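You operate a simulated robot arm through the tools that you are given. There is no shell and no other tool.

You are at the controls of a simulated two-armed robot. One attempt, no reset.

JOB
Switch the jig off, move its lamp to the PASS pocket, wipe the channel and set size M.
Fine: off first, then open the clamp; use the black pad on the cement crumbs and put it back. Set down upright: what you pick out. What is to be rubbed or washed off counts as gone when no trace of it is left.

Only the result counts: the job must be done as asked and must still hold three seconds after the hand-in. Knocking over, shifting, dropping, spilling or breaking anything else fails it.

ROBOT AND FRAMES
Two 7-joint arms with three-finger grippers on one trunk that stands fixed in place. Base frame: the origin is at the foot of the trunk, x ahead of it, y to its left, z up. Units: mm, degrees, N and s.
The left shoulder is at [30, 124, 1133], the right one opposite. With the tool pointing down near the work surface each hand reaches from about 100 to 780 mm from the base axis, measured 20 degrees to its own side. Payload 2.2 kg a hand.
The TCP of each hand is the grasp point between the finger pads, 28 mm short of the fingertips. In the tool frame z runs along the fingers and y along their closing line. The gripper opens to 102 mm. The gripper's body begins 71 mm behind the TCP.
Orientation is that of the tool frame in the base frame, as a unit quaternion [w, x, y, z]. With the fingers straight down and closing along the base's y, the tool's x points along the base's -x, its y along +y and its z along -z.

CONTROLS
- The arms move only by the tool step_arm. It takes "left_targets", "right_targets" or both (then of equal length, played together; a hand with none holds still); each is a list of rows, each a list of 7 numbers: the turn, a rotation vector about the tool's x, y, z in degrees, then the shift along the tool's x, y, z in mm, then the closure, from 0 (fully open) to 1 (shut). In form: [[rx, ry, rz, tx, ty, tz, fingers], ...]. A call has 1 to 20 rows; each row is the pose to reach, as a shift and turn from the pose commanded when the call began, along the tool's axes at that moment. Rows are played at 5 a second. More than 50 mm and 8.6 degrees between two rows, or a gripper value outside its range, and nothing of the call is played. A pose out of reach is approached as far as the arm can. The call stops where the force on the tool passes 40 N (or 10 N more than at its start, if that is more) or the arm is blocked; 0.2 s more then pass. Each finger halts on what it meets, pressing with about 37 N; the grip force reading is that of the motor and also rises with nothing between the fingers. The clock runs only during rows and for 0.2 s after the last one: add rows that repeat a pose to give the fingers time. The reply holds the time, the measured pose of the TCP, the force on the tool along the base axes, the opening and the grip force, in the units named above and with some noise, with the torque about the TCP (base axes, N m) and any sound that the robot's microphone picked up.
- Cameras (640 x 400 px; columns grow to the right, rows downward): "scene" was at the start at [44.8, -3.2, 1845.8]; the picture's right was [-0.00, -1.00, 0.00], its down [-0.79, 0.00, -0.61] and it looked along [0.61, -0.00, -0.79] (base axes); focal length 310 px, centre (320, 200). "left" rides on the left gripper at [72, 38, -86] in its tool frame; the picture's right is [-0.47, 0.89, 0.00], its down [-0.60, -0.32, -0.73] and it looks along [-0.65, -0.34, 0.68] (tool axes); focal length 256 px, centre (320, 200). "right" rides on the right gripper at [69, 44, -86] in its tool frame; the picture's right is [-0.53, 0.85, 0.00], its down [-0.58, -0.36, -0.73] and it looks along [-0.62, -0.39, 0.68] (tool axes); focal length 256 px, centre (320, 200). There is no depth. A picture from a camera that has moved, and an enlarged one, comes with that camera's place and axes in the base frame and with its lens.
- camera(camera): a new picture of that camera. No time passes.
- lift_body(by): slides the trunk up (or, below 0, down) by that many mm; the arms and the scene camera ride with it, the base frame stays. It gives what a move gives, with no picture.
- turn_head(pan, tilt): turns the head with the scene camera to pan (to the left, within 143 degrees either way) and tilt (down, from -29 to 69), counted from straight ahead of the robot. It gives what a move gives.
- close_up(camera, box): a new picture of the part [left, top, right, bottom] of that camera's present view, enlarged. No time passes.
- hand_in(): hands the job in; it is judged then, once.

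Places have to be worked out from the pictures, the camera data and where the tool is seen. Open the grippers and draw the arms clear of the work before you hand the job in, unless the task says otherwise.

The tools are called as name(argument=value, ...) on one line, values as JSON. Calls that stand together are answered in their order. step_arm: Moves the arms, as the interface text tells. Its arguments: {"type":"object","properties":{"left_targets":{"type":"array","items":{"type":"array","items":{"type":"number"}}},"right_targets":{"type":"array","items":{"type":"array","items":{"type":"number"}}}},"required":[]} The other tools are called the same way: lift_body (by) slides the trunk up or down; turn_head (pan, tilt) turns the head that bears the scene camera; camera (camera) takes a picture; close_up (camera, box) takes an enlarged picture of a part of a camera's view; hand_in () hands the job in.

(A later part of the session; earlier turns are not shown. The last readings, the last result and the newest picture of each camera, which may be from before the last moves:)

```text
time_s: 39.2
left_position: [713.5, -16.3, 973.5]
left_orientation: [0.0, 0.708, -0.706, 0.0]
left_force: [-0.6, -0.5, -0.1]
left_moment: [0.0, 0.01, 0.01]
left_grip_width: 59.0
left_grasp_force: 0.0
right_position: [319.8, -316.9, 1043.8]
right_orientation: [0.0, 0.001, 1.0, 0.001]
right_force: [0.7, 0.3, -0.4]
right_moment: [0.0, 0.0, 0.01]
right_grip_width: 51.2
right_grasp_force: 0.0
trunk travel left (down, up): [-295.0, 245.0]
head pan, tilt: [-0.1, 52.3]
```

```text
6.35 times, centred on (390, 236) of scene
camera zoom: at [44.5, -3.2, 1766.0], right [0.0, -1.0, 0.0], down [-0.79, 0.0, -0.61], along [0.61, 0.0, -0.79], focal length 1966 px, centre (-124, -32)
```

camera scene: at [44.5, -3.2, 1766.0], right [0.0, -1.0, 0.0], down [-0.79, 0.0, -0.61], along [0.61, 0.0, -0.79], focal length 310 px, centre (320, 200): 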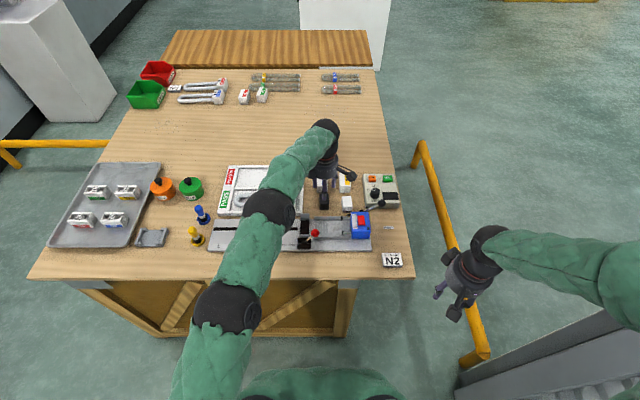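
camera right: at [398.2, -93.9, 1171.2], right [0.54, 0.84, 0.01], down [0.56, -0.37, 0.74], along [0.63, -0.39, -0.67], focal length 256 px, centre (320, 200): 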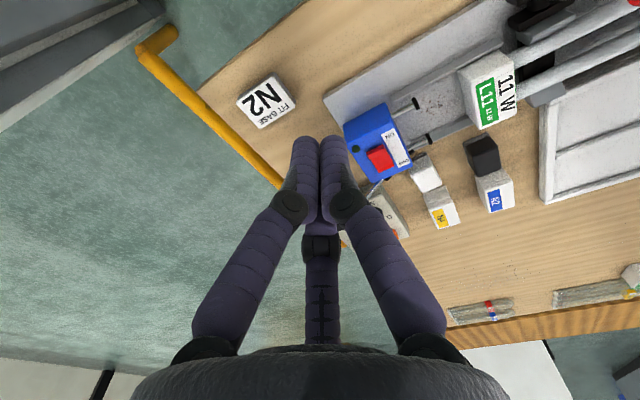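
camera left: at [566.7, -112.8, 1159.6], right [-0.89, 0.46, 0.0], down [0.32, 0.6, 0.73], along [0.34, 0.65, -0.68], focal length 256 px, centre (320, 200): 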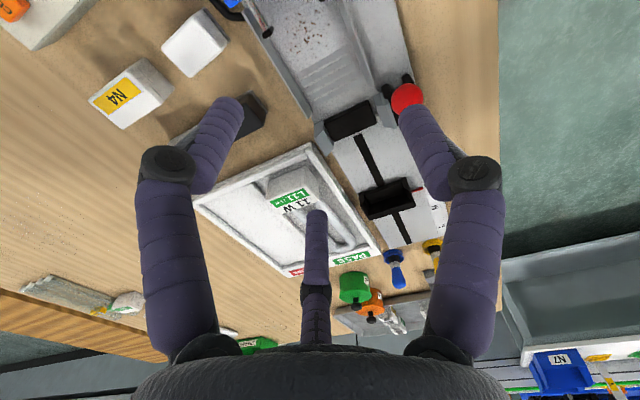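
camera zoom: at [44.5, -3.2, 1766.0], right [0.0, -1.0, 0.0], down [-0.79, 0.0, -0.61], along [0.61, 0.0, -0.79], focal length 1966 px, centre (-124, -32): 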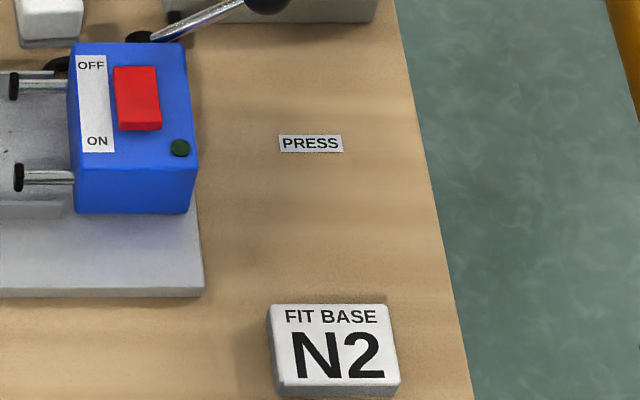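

Two scene heights give a table at z ≈ 878 and the pad at about (718, −17) with top z ≈ 905; the hand is already centred on it in y. I go down to grasp height.

step_arm(left_targets=[[0, 0, 0, 0, -4, 20, 0.42], [0, 0, 0, 0, -4, 38, 0.42], [0, 0, 0, 0, -4, 52, 0.42], [0, 0, 0, 0, -4, 52, 0.42]])

close_up(camera="scene", box=[300, 175, 360, 213])

close_up(camera="left", box=[180, 20, 480, 208])

```text
time_s: 40.2
left_position: [718.0, -16.5, 921.6]
left_orientation: [0.001, -0.707, 0.707, 0.0]
left_force: [0.0, -1.6, 0.2]
left_moment: [0.01, -0.06, 0.02]
left_grip_width: 59.3
left_grasp_force: 0.1
right_position: [320.4, -316.9, 1044.2]
right_orientation: [0.0, 0.001, 1.0, 0.0]
right_force: [0.1, 0.2, -1.0]
right_moment: [-0.02, -0.03, 0.01]
right_grip_width: 51.2
right_grasp_force: 0.0
trunk travel left (down, up): [-295.0, 245.0]
head pan, tilt: [-0.1, 52.3]
```

```text
10.53 times, centred on (330, 194) of scene
camera zoom: at [44.3, -3.2, 1765.9], right [0.0, -1.0, 0.0], down [-0.79, 0.0, -0.61], along [0.61, 0.0, -0.79], focal length 3259 px, centre (215, 263)
```

zoom: 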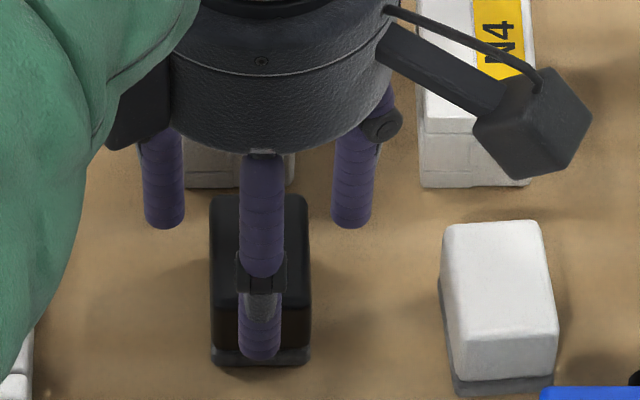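

```text
2.13 times, centred on (330, 114) of left
camera zoom: at [679.9, -89.3, 1006.5], right [-0.89, 0.47, 0.0], down [0.32, 0.6, 0.73], along [0.34, 0.65, -0.68], focal length 545 px, centre (299, 383)
```

zoom: 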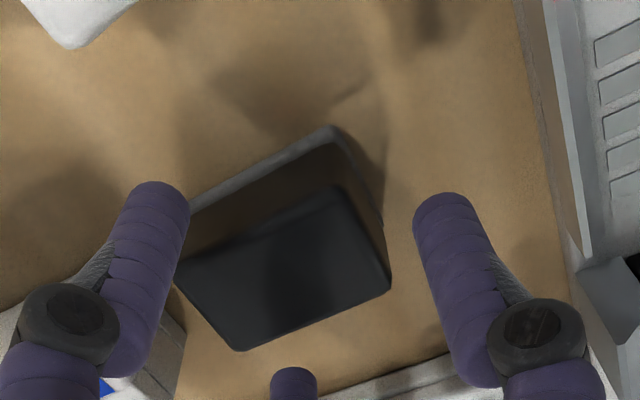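

The fingers surround the pad near mid-height. I close on it gently.

step_arm(left_targets=[[0, 0, 0, 0, 0, 0, 0.5], [0, 0, 0, 0, 0, 0, 0.58], [0, 0, 0, 0, 0, 0, 0.66], [0, 0, 0, 0, 0, 0, 0.75], [0, 0, 0, 0, 0, 0, 0.75]])

close_up(camera="scene", box=[300, 175, 360, 213])

close_up(camera="left", box=[180, 20, 480, 208])

```text
time_s: 41.4
left_position: [717.7, -16.1, 921.3]
left_orientation: [0.001, 0.707, -0.707, 0.0]
left_force: [-0.2, -0.2, 2.0]
left_moment: [-0.01, 0.01, 0.0]
left_grip_width: 39.8
left_grasp_force: 37.3
right_position: [318.9, -317.1, 1042.6]
right_orientation: [0.001, 0.001, 1.0, 0.0]
right_force: [-0.1, 1.0, -0.2]
right_moment: [-0.04, -0.01, 0.03]
right_grip_width: 51.1
right_grasp_force: 0.0
trunk travel left (down, up): [-295.0, 245.0]
head pan, tilt: [-0.1, 52.3]
```

```text
10.53 times, centred on (330, 194) of scene
camera zoom: at [44.5, -3.3, 1765.8], right [0.0, -1.0, 0.0], down [-0.79, 0.0, -0.61], along [0.61, 0.0, -0.79], focal length 3259 px, centre (215, 263)
```

zoom: 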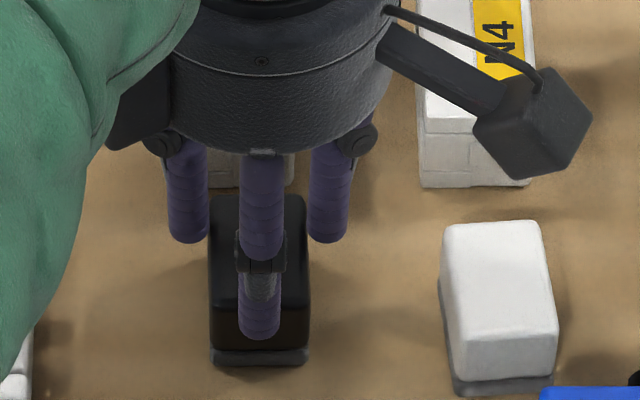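

```text
2.13 times, centred on (330, 114) of left
camera zoom: at [679.9, -89.4, 1006.5], right [-0.89, 0.47, 0.0], down [0.32, 0.6, 0.73], along [0.34, 0.65, -0.68], focal length 545 px, centre (299, 383)
```

zoom: 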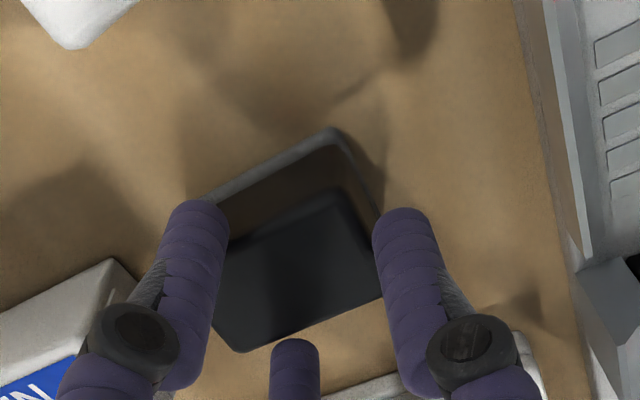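

Gripped at 40 mm with the pad still in place (TCP 717.8, −16.3, 921.4, which I note for putting it back). I lift it.

step_arm(left_targets=[[0, 0, 0, 0, 0, -3, 0.75], [0, 0, 0, 0, 0, -8, 0.75], [0, 0, 0, 0, 0, -20, 0.75], [0, 0, 0, 0, 0, -40, 0.75], [0, 0, 0, 0, 0, -60, 0.75]])

close_up(camera="scene", box=[290, 165, 390, 228])

close_up(camera="left", box=[180, 20, 480, 208])

```text
time_s: 42.6
left_position: [717.4, -16.5, 979.6]
left_orientation: [0.0, -0.707, 0.707, -0.001]
left_force: [0.0, 0.2, -0.6]
left_moment: [0.0, -0.01, -0.04]
left_grip_width: 39.6
left_grasp_force: 36.8
right_position: [319.8, -316.9, 1043.6]
right_orientation: [0.0, 0.001, 1.0, 0.0]
right_force: [0.0, 0.3, -0.2]
right_moment: [0.03, 0.0, 0.01]
right_grip_width: 51.1
right_grasp_force: 0.0
trunk travel left (down, up): [-295.0, 245.0]
head pan, tilt: [-0.1, 52.3]
```

```text
6.35 times, centred on (340, 196) of scene
camera zoom: at [44.3, -3.3, 1765.8], right [0.0, -1.0, 0.0], down [-0.79, 0.0, -0.61], along [0.61, 0.0, -0.79], focal length 1966 px, centre (193, 222)
```

zoom: 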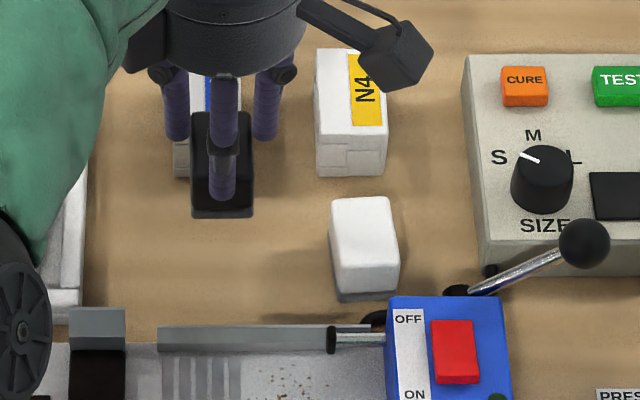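

```text
2.13 times, centred on (330, 114) of left
camera zoom: at [679.8, -90.0, 1066.7], right [-0.88, 0.47, 0.0], down [0.32, 0.6, 0.73], along [0.34, 0.65, -0.68], focal length 545 px, centre (299, 383)
```

zoom: 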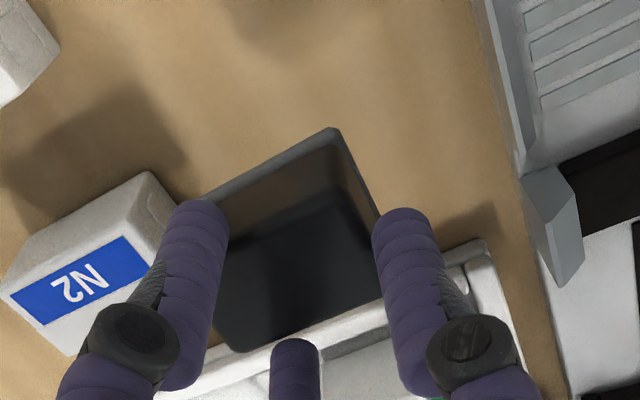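

The pad is held firmly. I look closely at the crumbs and rod caps again before wiping.

close_up(camera="scene", box=[300, 205, 380, 255])

close_up(camera="scene", box=[320, 210, 370, 242])

```text
8.00 times, centred on (340, 230) of scene
camera zoom: at [44.3, -3.3, 1765.8], right [0.0, -1.0, 0.0], down [-0.79, 0.0, -0.61], along [0.61, 0.0, -0.79], focal length 2477 px, centre (160, -40)
```

zoom: 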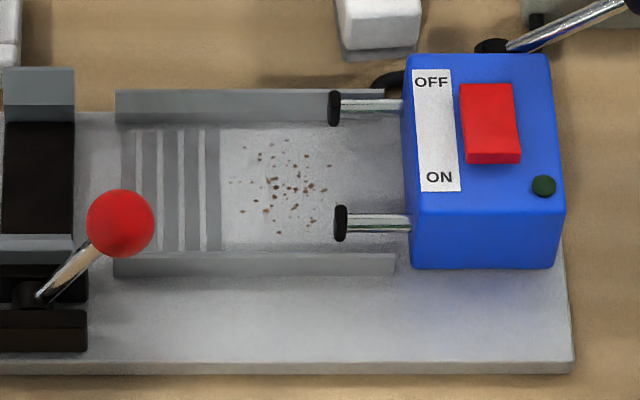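

```text
12.50 times, centred on (345, 226) of scene
camera zoom: at [44.3, -3.3, 1765.8], right [0.0, -1.0, 0.0], down [-0.79, 0.0, -0.61], along [0.61, 0.0, -0.79], focal length 3870 px, centre (8, -125)
```

zoom: 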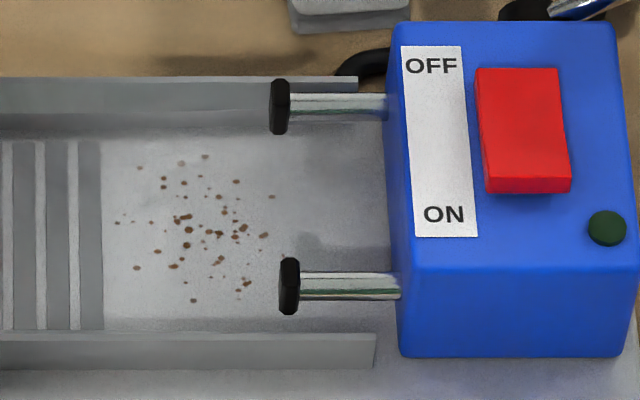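

Crumbs span x ≈ 582–630, y ≈ −33…−77, the last few lying between the rod caps (gap ≈ 42 mm). I turn the pad 90° so its narrow side fits between the caps, moving it above the channel.

step_arm(left_targets=[[0, 0, 7.5, 1, 9, -2, 0.75], [0, 0, 15, 1, 18, -4, 0.75], [0, 0, 22.5, 2, 27, -5, 0.75], [0, 0, 30, 3, 36, -5, 0.75], [0, 0, 37.5, 4, 44, -5, 0.75], [0, 0, 45, 4, 53, -5, 0.75], [0, 0, 52.5, 5, 62, -5, 0.75], [0, 0, 60, 6, 71, -5, 0.75], [0, 0, 67.5, 7, 80, -5, 0.75], [0, 0, 75, 7, 89, -5, 0.75], [0, 0, 82.5, 8, 98, -5, 0.75], [0, 0, 90, 9, 106.5, -5, 0.75], [0, 0, 90, 9, 106.5, -5, 0.75]])

close_up(camera="scene", box=[300, 195, 380, 245])

camera(camera="left")

```text
time_s: 45.4
left_position: [612.4, -25.8, 986.0]
left_orientation: [-0.001, 0.001, 1.0, 0.001]
left_force: [0.5, -0.3, -0.3]
left_moment: [-0.01, -0.02, -0.01]
left_grip_width: 39.8
left_grasp_force: 36.9
right_position: [320.0, -316.1, 1042.4]
right_orientation: [0.0, 0.001, 1.0, -0.001]
right_force: [-0.4, 0.1, -1.0]
right_moment: [0.02, 0.0, -0.01]
right_grip_width: 51.1
right_grasp_force: 0.0
trunk travel left (down, up): [-295.0, 245.0]
head pan, tilt: [-0.1, 52.3]
```

```text
8.00 times, centred on (340, 220) of scene
camera zoom: at [45.0, -3.3, 1765.8], right [0.0, -1.0, 0.0], down [-0.79, 0.0, -0.61], along [0.61, 0.0, -0.79], focal length 2477 px, centre (160, 40)
```

zoom: 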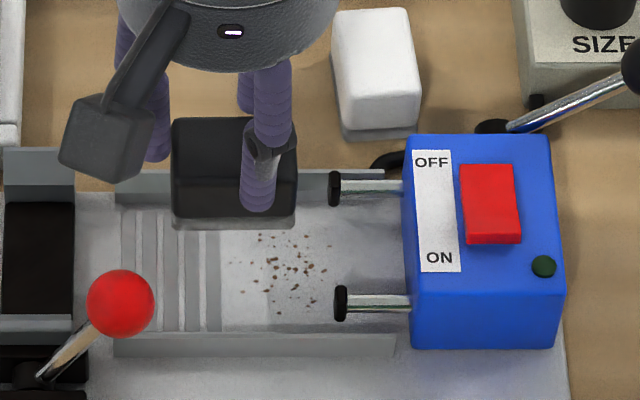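

```text
taken
camera left: at [539.2, 11.5, 1072.1], right [0.47, 0.88, 0.0], down [0.6, -0.32, 0.73], along [0.65, -0.34, -0.68], focal length 256 px, centre (320, 200)
```

left: 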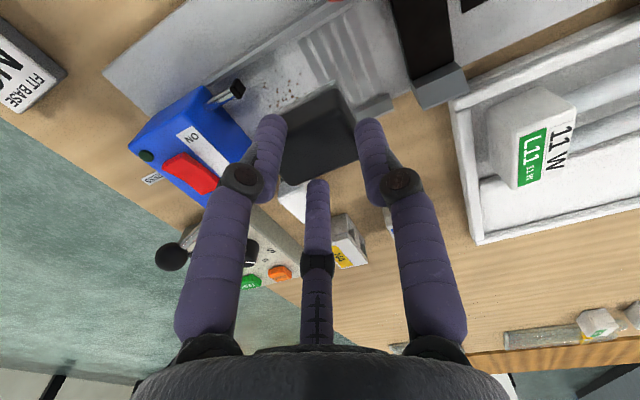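

The pad's long side now runs along the channel. I lower it into the channel, slowly near the floor.

step_arm(left_targets=[[0, 0, 0, 1, 0, 20, 0.75], [0, 0, 0, 1, 0, 40, 0.75], [0, 0, 0, 1, 0, 50, 0.75], [0, 0, 0, 1, 0, 53, 0.75], [0, 0, 0, 1, 0, 55, 0.75]])

close_up(camera="scene", box=[300, 195, 380, 245])

```text
time_s: 46.6
left_position: [610.8, -23.8, 932.6]
left_orientation: [0.0, -0.001, 1.0, 0.0]
left_force: [-1.7, 1.0, 7.7]
left_moment: [0.04, 0.18, -0.03]
left_grip_width: 39.6
left_grasp_force: 37.0
right_position: [318.6, -316.0, 1043.0]
right_orientation: [0.001, 0.002, 1.0, 0.0]
right_force: [0.0, -0.8, -0.6]
right_moment: [0.02, -0.01, -0.03]
right_grip_width: 50.8
right_grasp_force: 0.0
trunk travel left (down, up): [-295.0, 245.0]
head pan, tilt: [-0.1, 52.3]
```

```text
8.00 times, centred on (340, 220) of scene
camera zoom: at [43.6, -3.1, 1766.0], right [0.0, -1.0, 0.0], down [-0.79, 0.0, -0.61], along [0.61, 0.0, -0.79], focal length 2477 px, centre (160, 40)
```

zoom: 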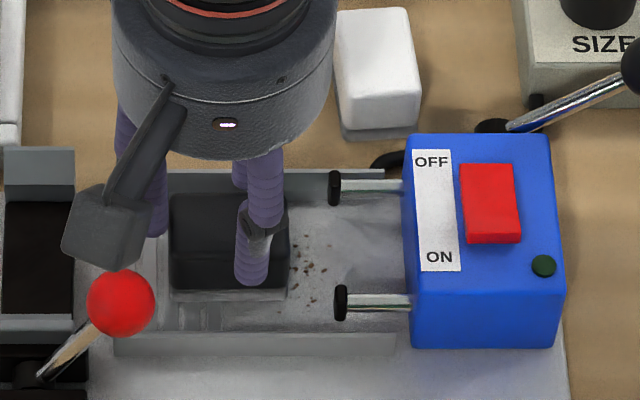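

The pad touches the floor (≈8 N). I shift it to x ≈ 616 so it clears the front cap and stroke it along the channel between the caps and back.

step_arm(left_targets=[[0, 0, 0, -5, 0, 0, 0.75], [0, 0, 0, -5, -6, 0.5, 0.75], [0, 0, 0, -5, -12, 0.5, 0.75], [0, 0, 0, -5, -17, 0.5, 0.75], [0, 0, 0, -5, -20, 0.5, 0.75], [0, 0, 0, -5, -20, 0.5, 0.75]])

close_up(camera="scene", box=[300, 195, 380, 245])

camera(camera="left")

```text
time_s: 48.0
left_position: [615.2, -44.5, 932.8]
left_orientation: [0.002, 0.0, 1.0, 0.0]
left_force: [0.7, 6.6, 20.5]
left_moment: [0.31, 0.0, 0.01]
left_grip_width: 39.4
left_grasp_force: 37.2
right_position: [319.0, -315.9, 1043.8]
right_orientation: [0.001, 0.0, 1.0, 0.0]
right_force: [1.3, -0.2, 0.2]
right_moment: [0.01, 0.01, -0.03]
right_grip_width: 50.9
right_grasp_force: 0.0
trunk travel left (down, up): [-295.0, 245.0]
head pan, tilt: [-0.1, 52.3]
```

```text
8.00 times, centred on (340, 220) of scene
camera zoom: at [42.6, -2.2, 1766.0], right [0.0, -1.0, 0.0], down [-0.79, 0.0, -0.61], along [0.61, 0.0, -0.79], focal length 2477 px, centre (160, 40)
```

zoom: 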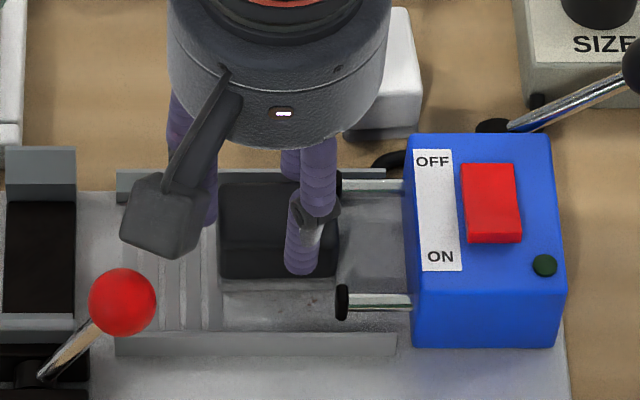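

```text
taken
camera left: at [543.0, -7.7, 1017.9], right [0.46, 0.89, 0.0], down [0.6, -0.32, 0.73], along [0.65, -0.34, -0.68], focal length 256 px, centre (320, 200)
```

left: 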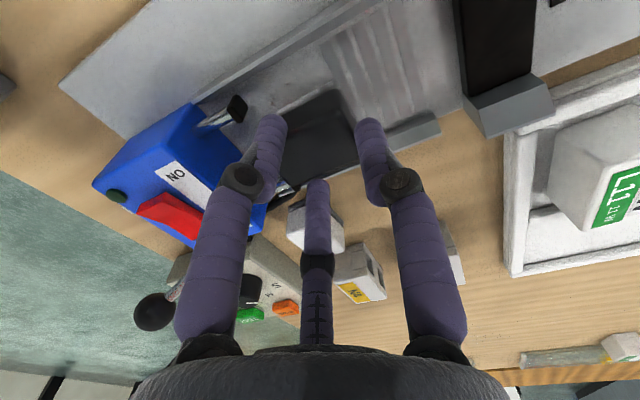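

The first strip is wiping clean. I now stroke the front and back strips, staying short of the caps there, then go between the caps once more.

step_arm(left_targets=[[0, 0, 0, 0, 8, 0, 0.75], [0, 0, 0, 0, 16, 0, 0.75], [0, 0, 0, 0, 24, 0, 0.75], [0, 0, 0, 7, 24, 0, 0.75], [0, 0, 0, 13, 24, 0, 0.75], [0, 0, 0, 13, 16, 0, 0.75], [0, 0, 0, 13, 7, 0, 0.75], [0, 0, 0, 13, 15, 0, 0.75], [0, 0, 0, 13, 7, 0, 0.75], [0, 0, 0, 6, 7, 0, 0.75], [0, 0, 0, 0, 7, 0, 0.75], [0, 0, 0, -4, 7, 0, 0.75], [0, 0, 0, -4, 16, 0, 0.75], [0, 0, 0, -4, 7, 0, 0.75], [0, 0, 0, 0, 7, 0, 0.75], [0, 0, 0, 0, 0, 0, 0.75], [0, 0, 0, 0, -2, 0, 0.75], [0, 0, 0, 0, 8, 0, 0.75], [0, 0, 0, 0, 20, 0, 0.75], [0, 0, 0, 0, 28, 0, 0.75]])

close_up(camera="scene", box=[300, 195, 380, 245])

```text
time_s: 52.2
left_position: [616.0, -18.6, 931.9]
left_orientation: [0.002, 0.0, 1.0, 0.0]
left_force: [-0.4, -7.4, 21.5]
left_moment: [-0.68, 0.04, -0.01]
left_grip_width: 39.6
left_grasp_force: 37.0
right_position: [318.2, -317.4, 1043.3]
right_orientation: [0.0, 0.001, 1.0, 0.0]
right_force: [0.8, -0.5, 0.5]
right_moment: [0.01, 0.02, 0.01]
right_grip_width: 50.9
right_grasp_force: 0.0
trunk travel left (down, up): [-295.0, 245.0]
head pan, tilt: [-0.1, 52.3]
```

```text
8.00 times, centred on (340, 220) of scene
camera zoom: at [42.5, -4.3, 1765.9], right [0.0, -1.0, 0.0], down [-0.79, 0.0, -0.61], along [0.61, 0.0, -0.79], focal length 2477 px, centre (160, 40)
```

zoom: 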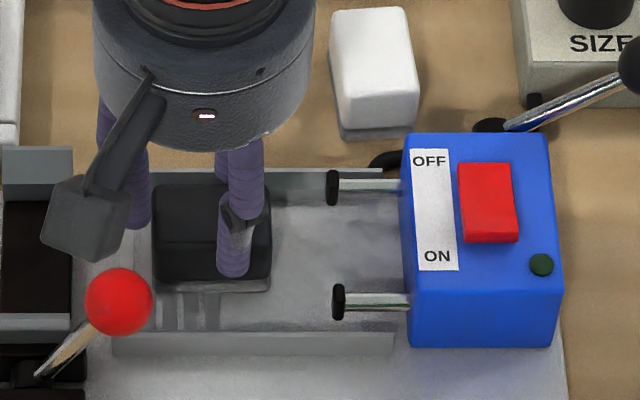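

The visible floor looks clean. I lift the pad 60 mm and inspect the whole channel.

step_arm(left_targets=[[0, 0, 0, 0, 0, -10, 0.75], [0, 0, 0, 0, 0, -30, 0.75], [0, 0, 0, 0, 10, -55, 0.75], [0, 0, 0, -30, 30, -60, 0.75], [0, 0, 0, -60, 60, -60, 0.75]])

close_up(camera="scene", box=[320, 210, 370, 242])

close_up(camera="scene", box=[300, 205, 380, 255])

close_up(camera="left", box=[120, 0, 360, 150])

```text
time_s: 53.4
left_position: [676.0, 44.2, 989.3]
left_orientation: [-0.001, 0.001, 1.0, 0.0]
left_force: [-1.0, 0.0, -0.5]
left_moment: [-0.05, 0.0, 0.03]
left_grip_width: 39.4
left_grasp_force: 37.2
right_position: [319.7, -315.8, 1042.6]
right_orientation: [-0.001, 0.0, 1.0, 0.0]
right_force: [0.3, 0.4, 0.9]
right_moment: [-0.03, 0.03, 0.0]
right_grip_width: 51.1
right_grasp_force: 0.1
trunk travel left (down, up): [-295.0, 245.0]
head pan, tilt: [-0.1, 52.3]
```

```text
12.50 times, centred on (345, 226) of scene
camera zoom: at [45.2, -1.9, 1765.8], right [0.0, -1.0, 0.0], down [-0.79, 0.0, -0.61], along [0.61, 0.0, -0.79], focal length 3870 px, centre (8, -125)
```

zoom: 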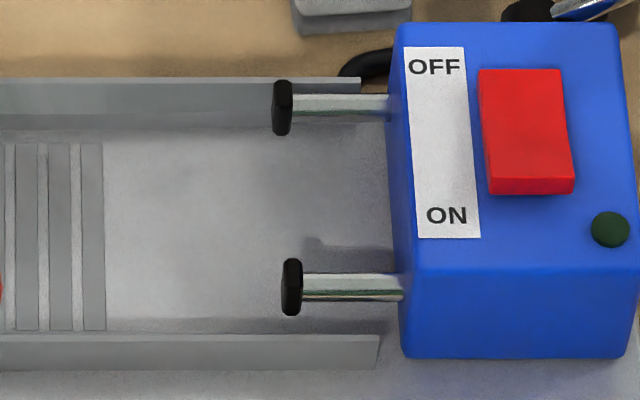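

```text
8.00 times, centred on (340, 230) of scene
camera zoom: at [45.2, -1.9, 1765.8], right [0.0, -1.0, 0.0], down [-0.79, 0.0, -0.61], along [0.61, 0.0, -0.79], focal length 2477 px, centre (160, -40)
```

zoom: 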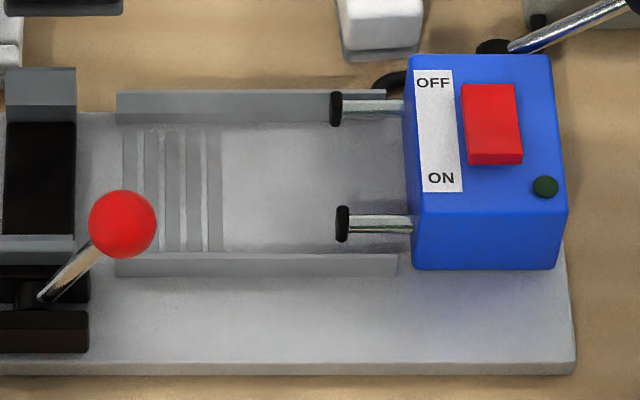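

```text
2.67 times, centred on (240, 75) of left
camera zoom: at [603.7, 82.0, 1075.0], right [0.47, 0.88, 0.0], down [0.6, -0.32, 0.73], along [0.65, -0.34, -0.68], focal length 683 px, centre (533, 533)
```

zoom: 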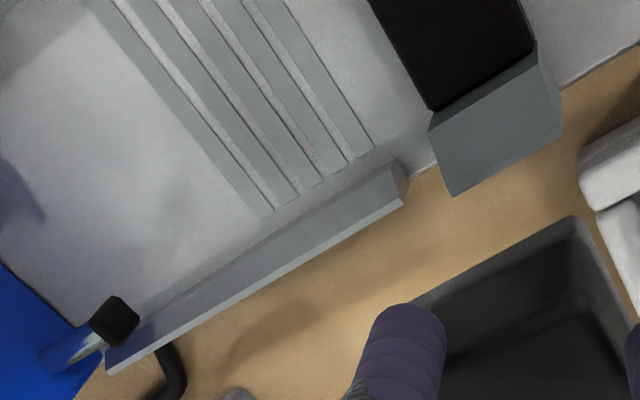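

The channel shows no crumbs any more. I carry the pad back, turning it −90° to its original orientation above its spot.

step_arm(left_targets=[[0, 0, -7.5, -3.5, -5, 0, 0.75], [0, 0, -15, -7, -10, 0, 0.75], [0, 0, -22.5, -10.5, -15, 0, 0.75], [0, 0, -30, -14, -20, 0, 0.75], [0, 0, -37.5, -17.5, -25, 0, 0.75], [0, 0, -45, -21, -30, 0, 0.75], [0, 0, -52.5, -24.5, -35, 0, 0.75], [0, 0, -60, -28, -40, 0, 0.75], [0, 0, -67.5, -31.5, -45, 0, 0.75], [0, 0, -75, -35, -50, 5, 0.75], [0, 0, -82.5, -38.5, -55, 9, 0.75], [0, 0, -90, -42, -60.5, 9, 0.75], [0, 0, -90, -42, -60.5, 9, 0.75]])

close_up(camera="scene", box=[290, 165, 390, 228])

close_up(camera="left", box=[180, 20, 480, 208])

```text
time_s: 56.2
left_position: [718.2, -15.9, 982.0]
left_orientation: [0.0, 0.708, -0.706, 0.0]
left_force: [0.8, 0.7, -0.5]
left_moment: [0.0, 0.0, 0.0]
left_grip_width: 39.6
left_grasp_force: 37.0
right_position: [318.2, -316.0, 1042.4]
right_orientation: [0.0, 0.001, 1.0, 0.0]
right_force: [0.3, -0.4, -0.2]
right_moment: [-0.01, 0.01, -0.03]
right_grip_width: 50.9
right_grasp_force: 0.2
trunk travel left (down, up): [-295.0, 245.0]
head pan, tilt: [-0.1, 52.3]
```

```text
6.35 times, centred on (340, 196) of scene
camera zoom: at [44.6, -3.0, 1765.8], right [0.0, -1.0, 0.0], down [-0.79, 0.0, -0.61], along [0.61, 0.0, -0.79], focal length 1966 px, centre (193, 222)
```

zoom: 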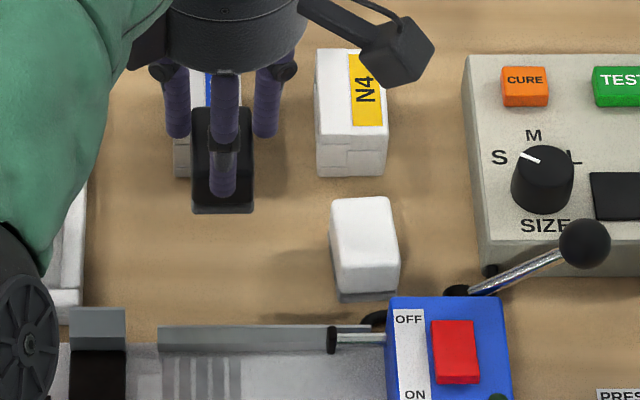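

```text
2.13 times, centred on (330, 114) of left
camera zoom: at [680.6, -90.2, 1068.4], right [-0.89, 0.46, 0.0], down [0.32, 0.6, 0.73], along [0.34, 0.65, -0.68], focal length 545 px, centre (299, 383)
```

zoom: 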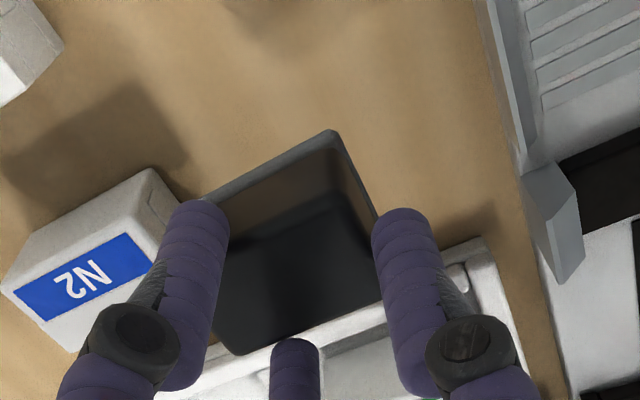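

Pose and view match the pick-up pose. I lower it to the table, softly at the end.

step_arm(left_targets=[[0, 0, 0, 0, 0, 20, 0.75], [0, 0, 0, 0, 0, 40, 0.75], [0, 0, 0, 0, 0, 52, 0.75], [0, 0, 0, 0, 0, 57, 0.75], [0, 0, 0, 0, 0, 59, 0.75], [0, 0, 0, 0, 0, 59, 0.75]])

close_up(camera="scene", box=[300, 175, 360, 213])

```text
time_s: 57.6
left_position: [718.0, -16.9, 923.8]
left_orientation: [0.0, -0.707, 0.707, 0.0]
left_force: [1.2, 0.8, -0.3]
left_moment: [0.01, 0.03, -0.03]
left_grip_width: 39.3
left_grasp_force: 36.6
right_position: [319.8, -315.5, 1042.9]
right_orientation: [0.0, 0.002, 1.0, 0.001]
right_force: [0.0, 0.6, -0.2]
right_moment: [-0.04, 0.0, 0.01]
right_grip_width: 51.0
right_grasp_force: 0.1
trunk travel left (down, up): [-295.0, 245.0]
head pan, tilt: [-0.1, 52.3]
```

```text
10.53 times, centred on (330, 194) of scene
camera zoom: at [44.8, -3.3, 1765.8], right [0.0, -1.0, 0.0], down [-0.79, 0.0, -0.61], along [0.61, 0.0, -0.79], focal length 3259 px, centre (215, 263)
```

zoom: 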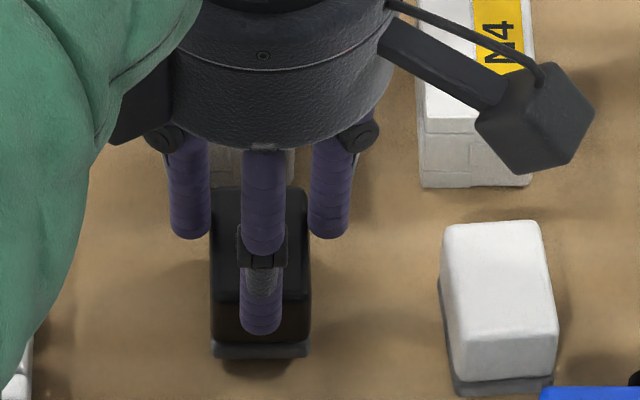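

Nearly down; the pad's outline is within a pixel or two of its original place. I take it the last 2 mm.

step_arm(left_targets=[[0, 0, 0, 0, 0, 1, 0.75], [0, 0, 0, 0, 0, 2, 0.75], [0, 0, 0, 0, 0, 2, 0.75]])

close_up(camera="scene", box=[300, 175, 360, 213])

```text
time_s: 58.4
left_position: [717.5, -17.0, 920.3]
left_orientation: [0.0, -0.707, 0.707, 0.0]
left_force: [0.3, -0.5, -0.9]
left_moment: [0.01, 0.02, 0.02]
left_grip_width: 39.4
left_grasp_force: 37.2
right_position: [320.9, -317.4, 1042.9]
right_orientation: [0.001, 0.001, 1.0, -0.001]
right_force: [-0.3, 0.0, 0.3]
right_moment: [0.04, 0.03, 0.03]
right_grip_width: 51.2
right_grasp_force: 0.0
trunk travel left (down, up): [-295.0, 245.0]
head pan, tilt: [-0.1, 52.3]
```

```text
10.53 times, centred on (330, 194) of scene
camera zoom: at [44.8, -3.3, 1765.8], right [0.0, -1.0, 0.0], down [-0.79, 0.0, -0.61], along [0.61, 0.0, -0.79], focal length 3259 px, centre (215, 263)
```

zoom: 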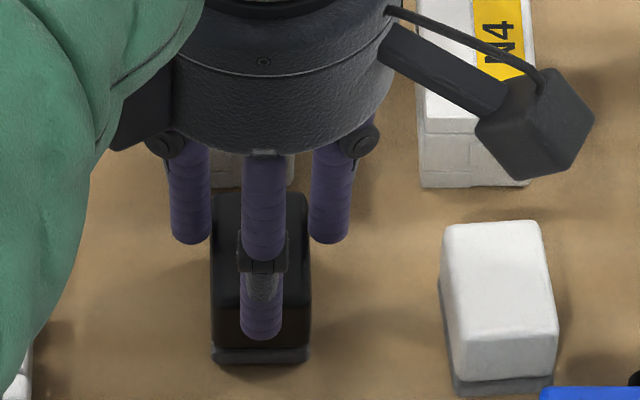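

Still no upward force; I continue by 1 mm steps.

step_arm(left_targets=[[0, 0, 0, 0, 0, 0.7, 0.75], [0, 0, 0, 0, 0, 1.4, 0.75], [0, 0, 0, 0, 0, 1.4, 0.75]])

```text
time_s: 59.2
left_position: [717.2, -16.9, 920.7]
left_orientation: [0.0, 0.707, -0.707, 0.0]
left_force: [-0.5, 0.6, 1.0]
left_moment: [0.04, -0.01, -0.03]
left_grip_width: 39.4
left_grasp_force: 36.5
right_position: [319.7, -317.0, 1043.8]
right_orientation: [0.0, 0.001, 1.0, 0.0]
right_force: [-0.5, 0.4, -0.5]
right_moment: [0.0, 0.01, -0.03]
right_grip_width: 51.1
right_grasp_force: 0.1
trunk travel left (down, up): [-295.0, 245.0]
head pan, tilt: [-0.1, 52.3]
```

The force just turned upward (1 N), so the pad is on the table. I open the fingers gently and rise straight up.

step_arm(left_targets=[[0, 0, 0, 0, 0, 0, 0.6], [0, 0, 0, 0, 0, 0, 0.5], [0, 0, 0, 0, 0, 0, 0.42], [0, 0, 0, 0, 0, 0, 0.42], [0, 0, 0, 0, 0, -10, 0.42], [0, 0, 0, 0, 0, -35, 0.42], [0, 0, 0, 0, 0, -75, 0.42], [0, 0, 0, 0, 0, -120, 0.42]])

close_up(camera="scene", box=[290, 165, 390, 228])

close_up(camera="scene", box=[300, 175, 360, 213])

```text
time_s: 61.0
left_position: [714.8, -18.6, 1038.4]
left_orientation: [0.0, -0.707, 0.707, 0.0]
left_force: [-1.2, 0.2, 0.4]
left_moment: [0.0, -0.03, 0.0]
left_grip_width: 59.0
left_grasp_force: 0.1
right_position: [318.8, -316.3, 1042.7]
right_orientation: [0.0, 0.001, 1.0, 0.0]
right_force: [-0.4, -0.3, -0.5]
right_moment: [0.01, -0.05, 0.02]
right_grip_width: 51.0
right_grasp_force: 0.0
trunk travel left (down, up): [-295.0, 245.0]
head pan, tilt: [-0.1, 52.3]
```

```text
6.35 times, centred on (340, 196) of scene
camera zoom: at [43.8, -3.5, 1765.9], right [0.0, -1.0, 0.0], down [-0.79, 0.0, -0.61], along [0.61, 0.0, -0.79], focal length 1966 px, centre (193, 222)
```

zoom: 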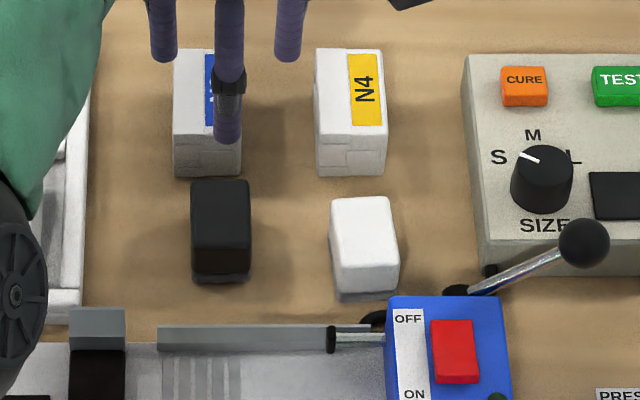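

```text
10.53 times, centred on (330, 194) of scene
camera zoom: at [43.8, -3.5, 1765.9], right [0.0, -1.0, 0.0], down [-0.79, 0.0, -0.61], along [0.61, 0.0, -0.79], focal length 3259 px, centre (215, 263)
```

zoom: 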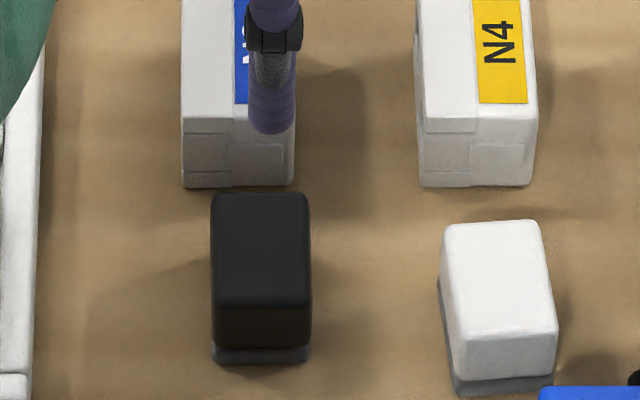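

The black pad is back on its spot. Next the size stop: I close the left fingers and hover over the stop carriage for a closer look.

step_arm(left_targets=[[0, 0, 0, -10, 20, -20, 0.6], [0, 0, 0, -45, 44, -22, 0.8], [0, 0, 0, -85, 66, -22, 1], [0, 0, 0, -125, 88, -22, 1], [0, 0, 0, -165, 110, -22, 1], [0, 0, 0, -165, 110, -22, 1]])

camera(camera="left")

close_up(camera="left", box=[200, 0, 440, 150])

close_up(camera="scene", box=[195, 200, 315, 275])

```text
time_s: 62.4
left_position: [607.2, 145.1, 1059.5]
left_orientation: [0.0, -0.707, 0.707, -0.001]
left_force: [0.2, 0.9, 0.5]
left_moment: [0.0, 0.01, 0.0]
left_grip_width: 2.1
left_grasp_force: 31.6
right_position: [321.2, -318.0, 1042.2]
right_orientation: [0.0, 0.001, 1.0, 0.0]
right_force: [-0.6, 0.4, -0.4]
right_moment: [-0.01, -0.01, 0.03]
right_grip_width: 51.0
right_grasp_force: 0.1
trunk travel left (down, up): [-295.0, 245.0]
head pan, tilt: [-0.1, 52.3]
```

```text
taken
camera left: at [569.3, 72.8, 1146.6], right [-0.88, 0.47, 0.0], down [0.32, 0.6, 0.73], along [0.34, 0.65, -0.68], focal length 256 px, centre (320, 200)
```

left: 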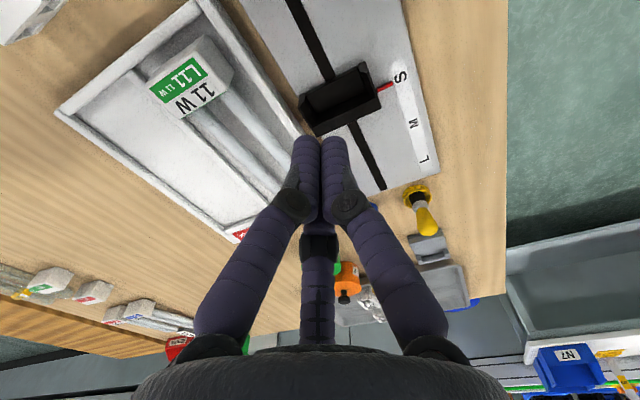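

```text
2.67 times, centred on (320, 75) of left
camera zoom: at [569.3, 72.8, 1146.6], right [-0.88, 0.47, 0.0], down [0.32, 0.6, 0.73], along [0.34, 0.65, -0.68], focal length 683 px, centre (320, 533)
```

zoom: 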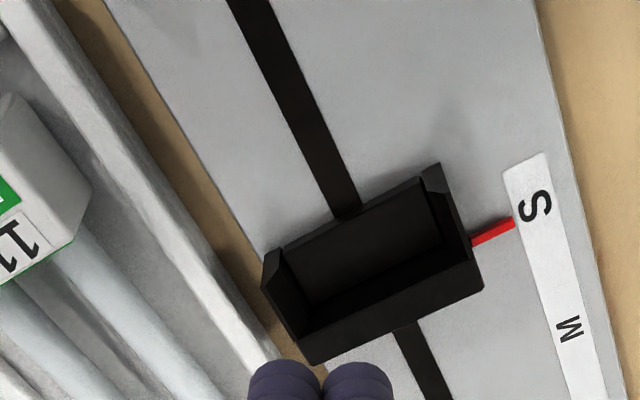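

```text
5.33 times, centred on (255, 238) of scene
camera zoom: at [45.4, -4.3, 1765.8], right [0.0, -1.0, 0.0], down [-0.79, 0.0, -0.61], along [0.61, 0.0, -0.79], focal length 1651 px, centre (667, 0)
```

zoom: 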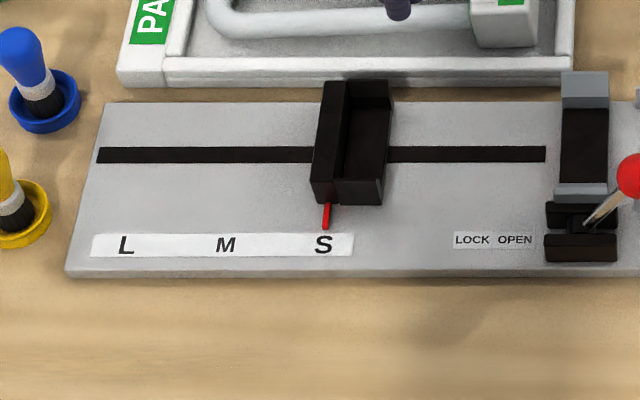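

The stop is a C-shaped block, open toward −y, with its wall's inner face near y 195; S-to-M spacing is about 59–60 mm. I lower the closed fingers in front of its opening at x ≈ 605.

step_arm(left_targets=[[0, 0, 0, 0, 2, 40, 1], [0, 0, 0, 0, 2, 80, 1], [0, 0, 0, 0, 2, 110, 1], [0, 0, 0, 0, 2, 131, 1], [0, 0, 0, -15, 2, 131, 1], [0, 0, 0, -27, 2, 131, 1]])

camera(camera="left")

close_up(camera="scene", box=[195, 200, 315, 275])

```text
time_s: 63.8
left_position: [606.7, 174.1, 930.9]
left_orientation: [-0.001, 0.708, -0.707, 0.0]
left_force: [0.7, -0.2, 0.3]
left_moment: [0.0, -0.02, -0.01]
left_grip_width: 1.9
left_grasp_force: 31.3
right_position: [319.9, -315.9, 1042.7]
right_orientation: [0.0, 0.0, 1.0, 0.0]
right_force: [1.2, -0.2, 0.1]
right_moment: [-0.03, -0.04, -0.02]
right_grip_width: 50.7
right_grasp_force: 0.2
trunk travel left (down, up): [-295.0, 245.0]
head pan, tilt: [-0.1, 52.3]
```

```text
taken
camera left: at [568.6, 101.3, 1016.2], right [-0.89, 0.47, 0.0], down [0.32, 0.6, 0.73], along [0.34, 0.65, -0.68], focal length 256 px, centre (320, 200)
```

left: 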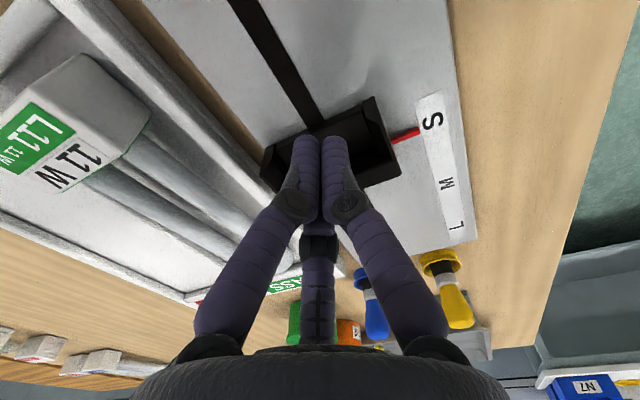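

```text
5.33 times, centred on (255, 238) of scene
camera zoom: at [44.8, -3.1, 1765.8], right [0.0, -1.0, 0.0], down [-0.79, 0.0, -0.61], along [0.61, 0.0, -0.79], focal length 1651 px, centre (667, 0)
```

zoom: 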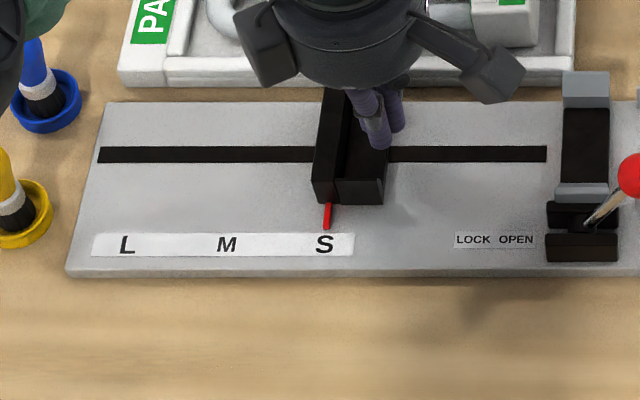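

The fingertips are inside the stop's opening. I push toward +y in small steps, stopping short to check.

step_arm(left_targets=[[0, 0, 0, -5, 0, 0, 1], [0, 0, 0, -10, 0, 0, 1], [0, 0, 0, -15, 0, 0, 1], [0, 0, 0, -20, 0, 0, 1], [0, 0, 0, -25, 0, 0, 1], [0, 0, 0, -30, 0, 0, 1]])

close_up(camera="scene", box=[195, 200, 315, 275])

```text
time_s: 65.2
left_position: [606.2, 204.8, 929.9]
left_orientation: [0.0, -0.707, 0.708, -0.001]
left_force: [-0.7, -0.1, 0.1]
left_moment: [-0.01, -0.01, 0.01]
left_grip_width: 2.0
left_grasp_force: 31.4
right_position: [319.2, -316.7, 1042.8]
right_orientation: [0.001, 0.002, 1.0, 0.0]
right_force: [-0.1, 0.0, -0.2]
right_moment: [0.0, 0.02, 0.01]
right_grip_width: 51.2
right_grasp_force: 0.2
trunk travel left (down, up): [-295.0, 245.0]
head pan, tilt: [-0.1, 52.3]
```

```text
5.33 times, centred on (255, 238) of scene
camera zoom: at [44.6, -3.1, 1765.8], right [0.0, -1.0, 0.0], down [-0.79, 0.0, -0.61], along [0.61, 0.0, -0.79], focal length 1651 px, centre (667, 0)
```

zoom: 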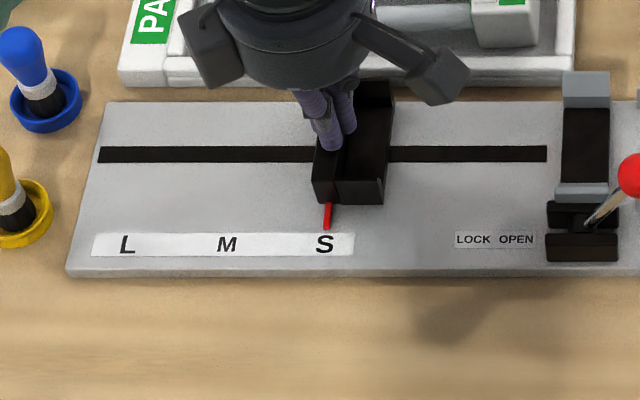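

No contact: the fingertips passed above the stop's wall, so it is lower than I judged. I go back, lower the tips about 9 mm and try again.

step_arm(left_targets=[[0, 0, 0, 10, 0, 0, 1], [0, 0, 0, 20, 0, 0, 1], [0, 0, 0, 30, 0, 0, 1], [0, 0, 0, 30, 0, 4, 1], [0, 0, 0, 30, 0, 7, 1], [0, 0, 0, 30, 0, 9, 1]])

close_up(camera="scene", box=[225, 205, 285, 243])

close_up(camera="left", box=[220, 70, 440, 208])

```text
time_s: 66.6
left_position: [605.8, 174.2, 922.4]
left_orientation: [-0.001, -0.707, 0.707, 0.0]
left_force: [0.1, -0.6, -0.6]
left_moment: [0.02, 0.01, -0.07]
left_grip_width: 2.1
left_grasp_force: 31.1
right_position: [320.3, -316.5, 1041.8]
right_orientation: [0.001, 0.001, 1.0, 0.0]
right_force: [-0.2, 0.4, 0.1]
right_moment: [0.01, -0.04, -0.01]
right_grip_width: 50.7
right_grasp_force: 0.1
trunk travel left (down, up): [-295.0, 245.0]
head pan, tilt: [-0.1, 52.3]
```

```text
10.53 times, centred on (255, 224) of scene
camera zoom: at [44.8, -3.0, 1765.8], right [0.0, -1.0, 0.0], down [-0.79, 0.0, -0.61], along [0.61, 0.0, -0.79], focal length 3259 px, centre (1004, -53)
```

zoom: 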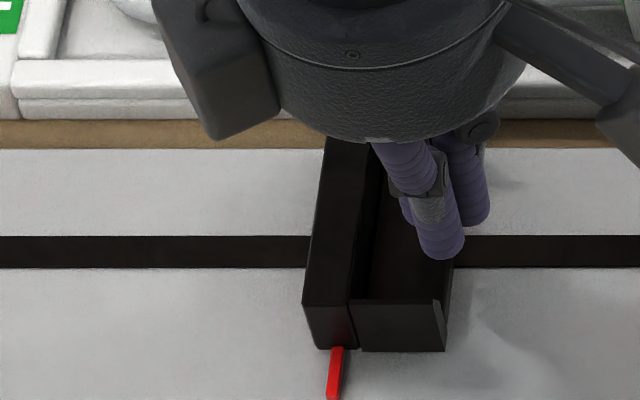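

```text
2.90 times, centred on (330, 139) of left
camera zoom: at [567.9, 102.0, 1007.5], right [-0.89, 0.47, 0.0], down [0.32, 0.6, 0.73], along [0.34, 0.65, -0.68], focal length 742 px, centre (291, 377)
```

zoom: 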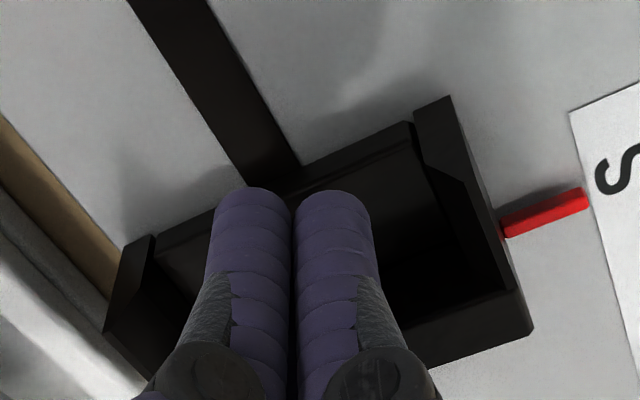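

The tips are lower in the cup now, still free. I push toward +y again in small steps.

step_arm(left_targets=[[0, 0, 0, -5, 0, 0, 1], [0, 0, 0, -10, 0, 0, 1], [0, 0, 0, -14, 0, 0, 1], [0, 0, 0, -18, 0, 0, 1]])

close_up(camera="scene", box=[225, 205, 285, 243])

```text
time_s: 67.6
left_position: [606.0, 192.5, 921.2]
left_orientation: [0.0, -0.707, 0.707, 0.0]
left_force: [0.7, -0.7, -0.8]
left_moment: [-0.03, -0.05, 0.0]
left_grip_width: 2.3
left_grasp_force: 31.4
right_position: [320.1, -316.4, 1044.2]
right_orientation: [0.0, 0.001, 1.0, 0.0]
right_force: [1.0, -0.6, -0.2]
right_moment: [-0.04, 0.0, -0.03]
right_grip_width: 51.0
right_grasp_force: 0.1
trunk travel left (down, up): [-295.0, 245.0]
head pan, tilt: [-0.1, 52.3]
```

```text
10.53 times, centred on (255, 224) of scene
camera zoom: at [44.7, -3.2, 1765.8], right [0.0, -1.0, 0.0], down [-0.79, 0.0, -0.61], along [0.61, 0.0, -0.79], focal length 3259 px, centre (1004, -53)
```

zoom: 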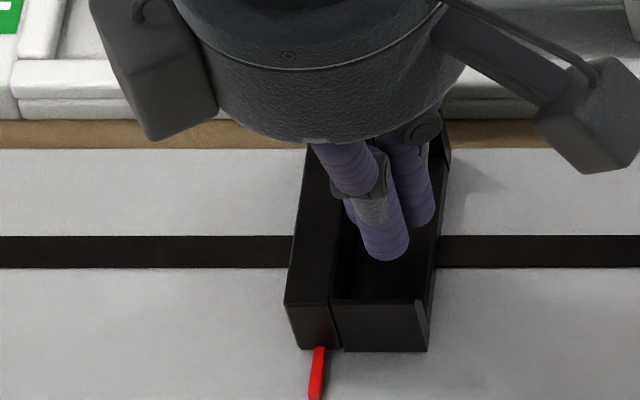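

Now the stop moves with the hand (pointer shifted about 5 mm). I push another 45 mm and check against the M mark.

step_arm(left_targets=[[0, 0, 0, -6, 0, 0, 1], [0, 0, 0, -12, 0, 0, 1], [0, 0, 0, -18, 0, 0, 1], [0, 0, 0, -24, 0, 0, 1], [0, 0, 0, -30, 0, 0, 1], [0, 0, 0, -36, 0, 0, 1], [0, 0, 0, -41, 0, 0, 1], [0, 0, 0, -45, 0, 0, 1], [0, 0, 0, -45, 0, 0, 1]])

close_up(camera="scene", box=[205, 215, 285, 265])

```text
time_s: 69.6
left_position: [606.4, 236.3, 921.3]
left_orientation: [0.0, 0.708, -0.707, 0.001]
left_force: [0.4, 0.0, -0.2]
left_moment: [0.01, 0.01, -0.01]
left_grip_width: 2.1
left_grasp_force: 31.5
right_position: [319.7, -316.0, 1042.7]
right_orientation: [0.0, 0.001, 1.0, 0.0]
right_force: [-0.1, -0.2, -0.1]
right_moment: [-0.02, 0.02, 0.01]
right_grip_width: 51.1
right_grasp_force: 0.0
trunk travel left (down, up): [-295.0, 245.0]
head pan, tilt: [-0.1, 52.3]
```

```text
8.00 times, centred on (245, 240) of scene
camera zoom: at [44.7, -3.3, 1765.8], right [0.0, -1.0, 0.0], down [-0.79, 0.0, -0.61], along [0.61, 0.0, -0.79], focal length 2477 px, centre (920, -120)
```

zoom: 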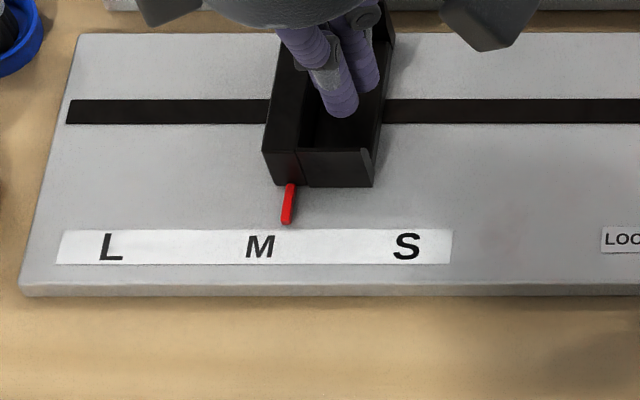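

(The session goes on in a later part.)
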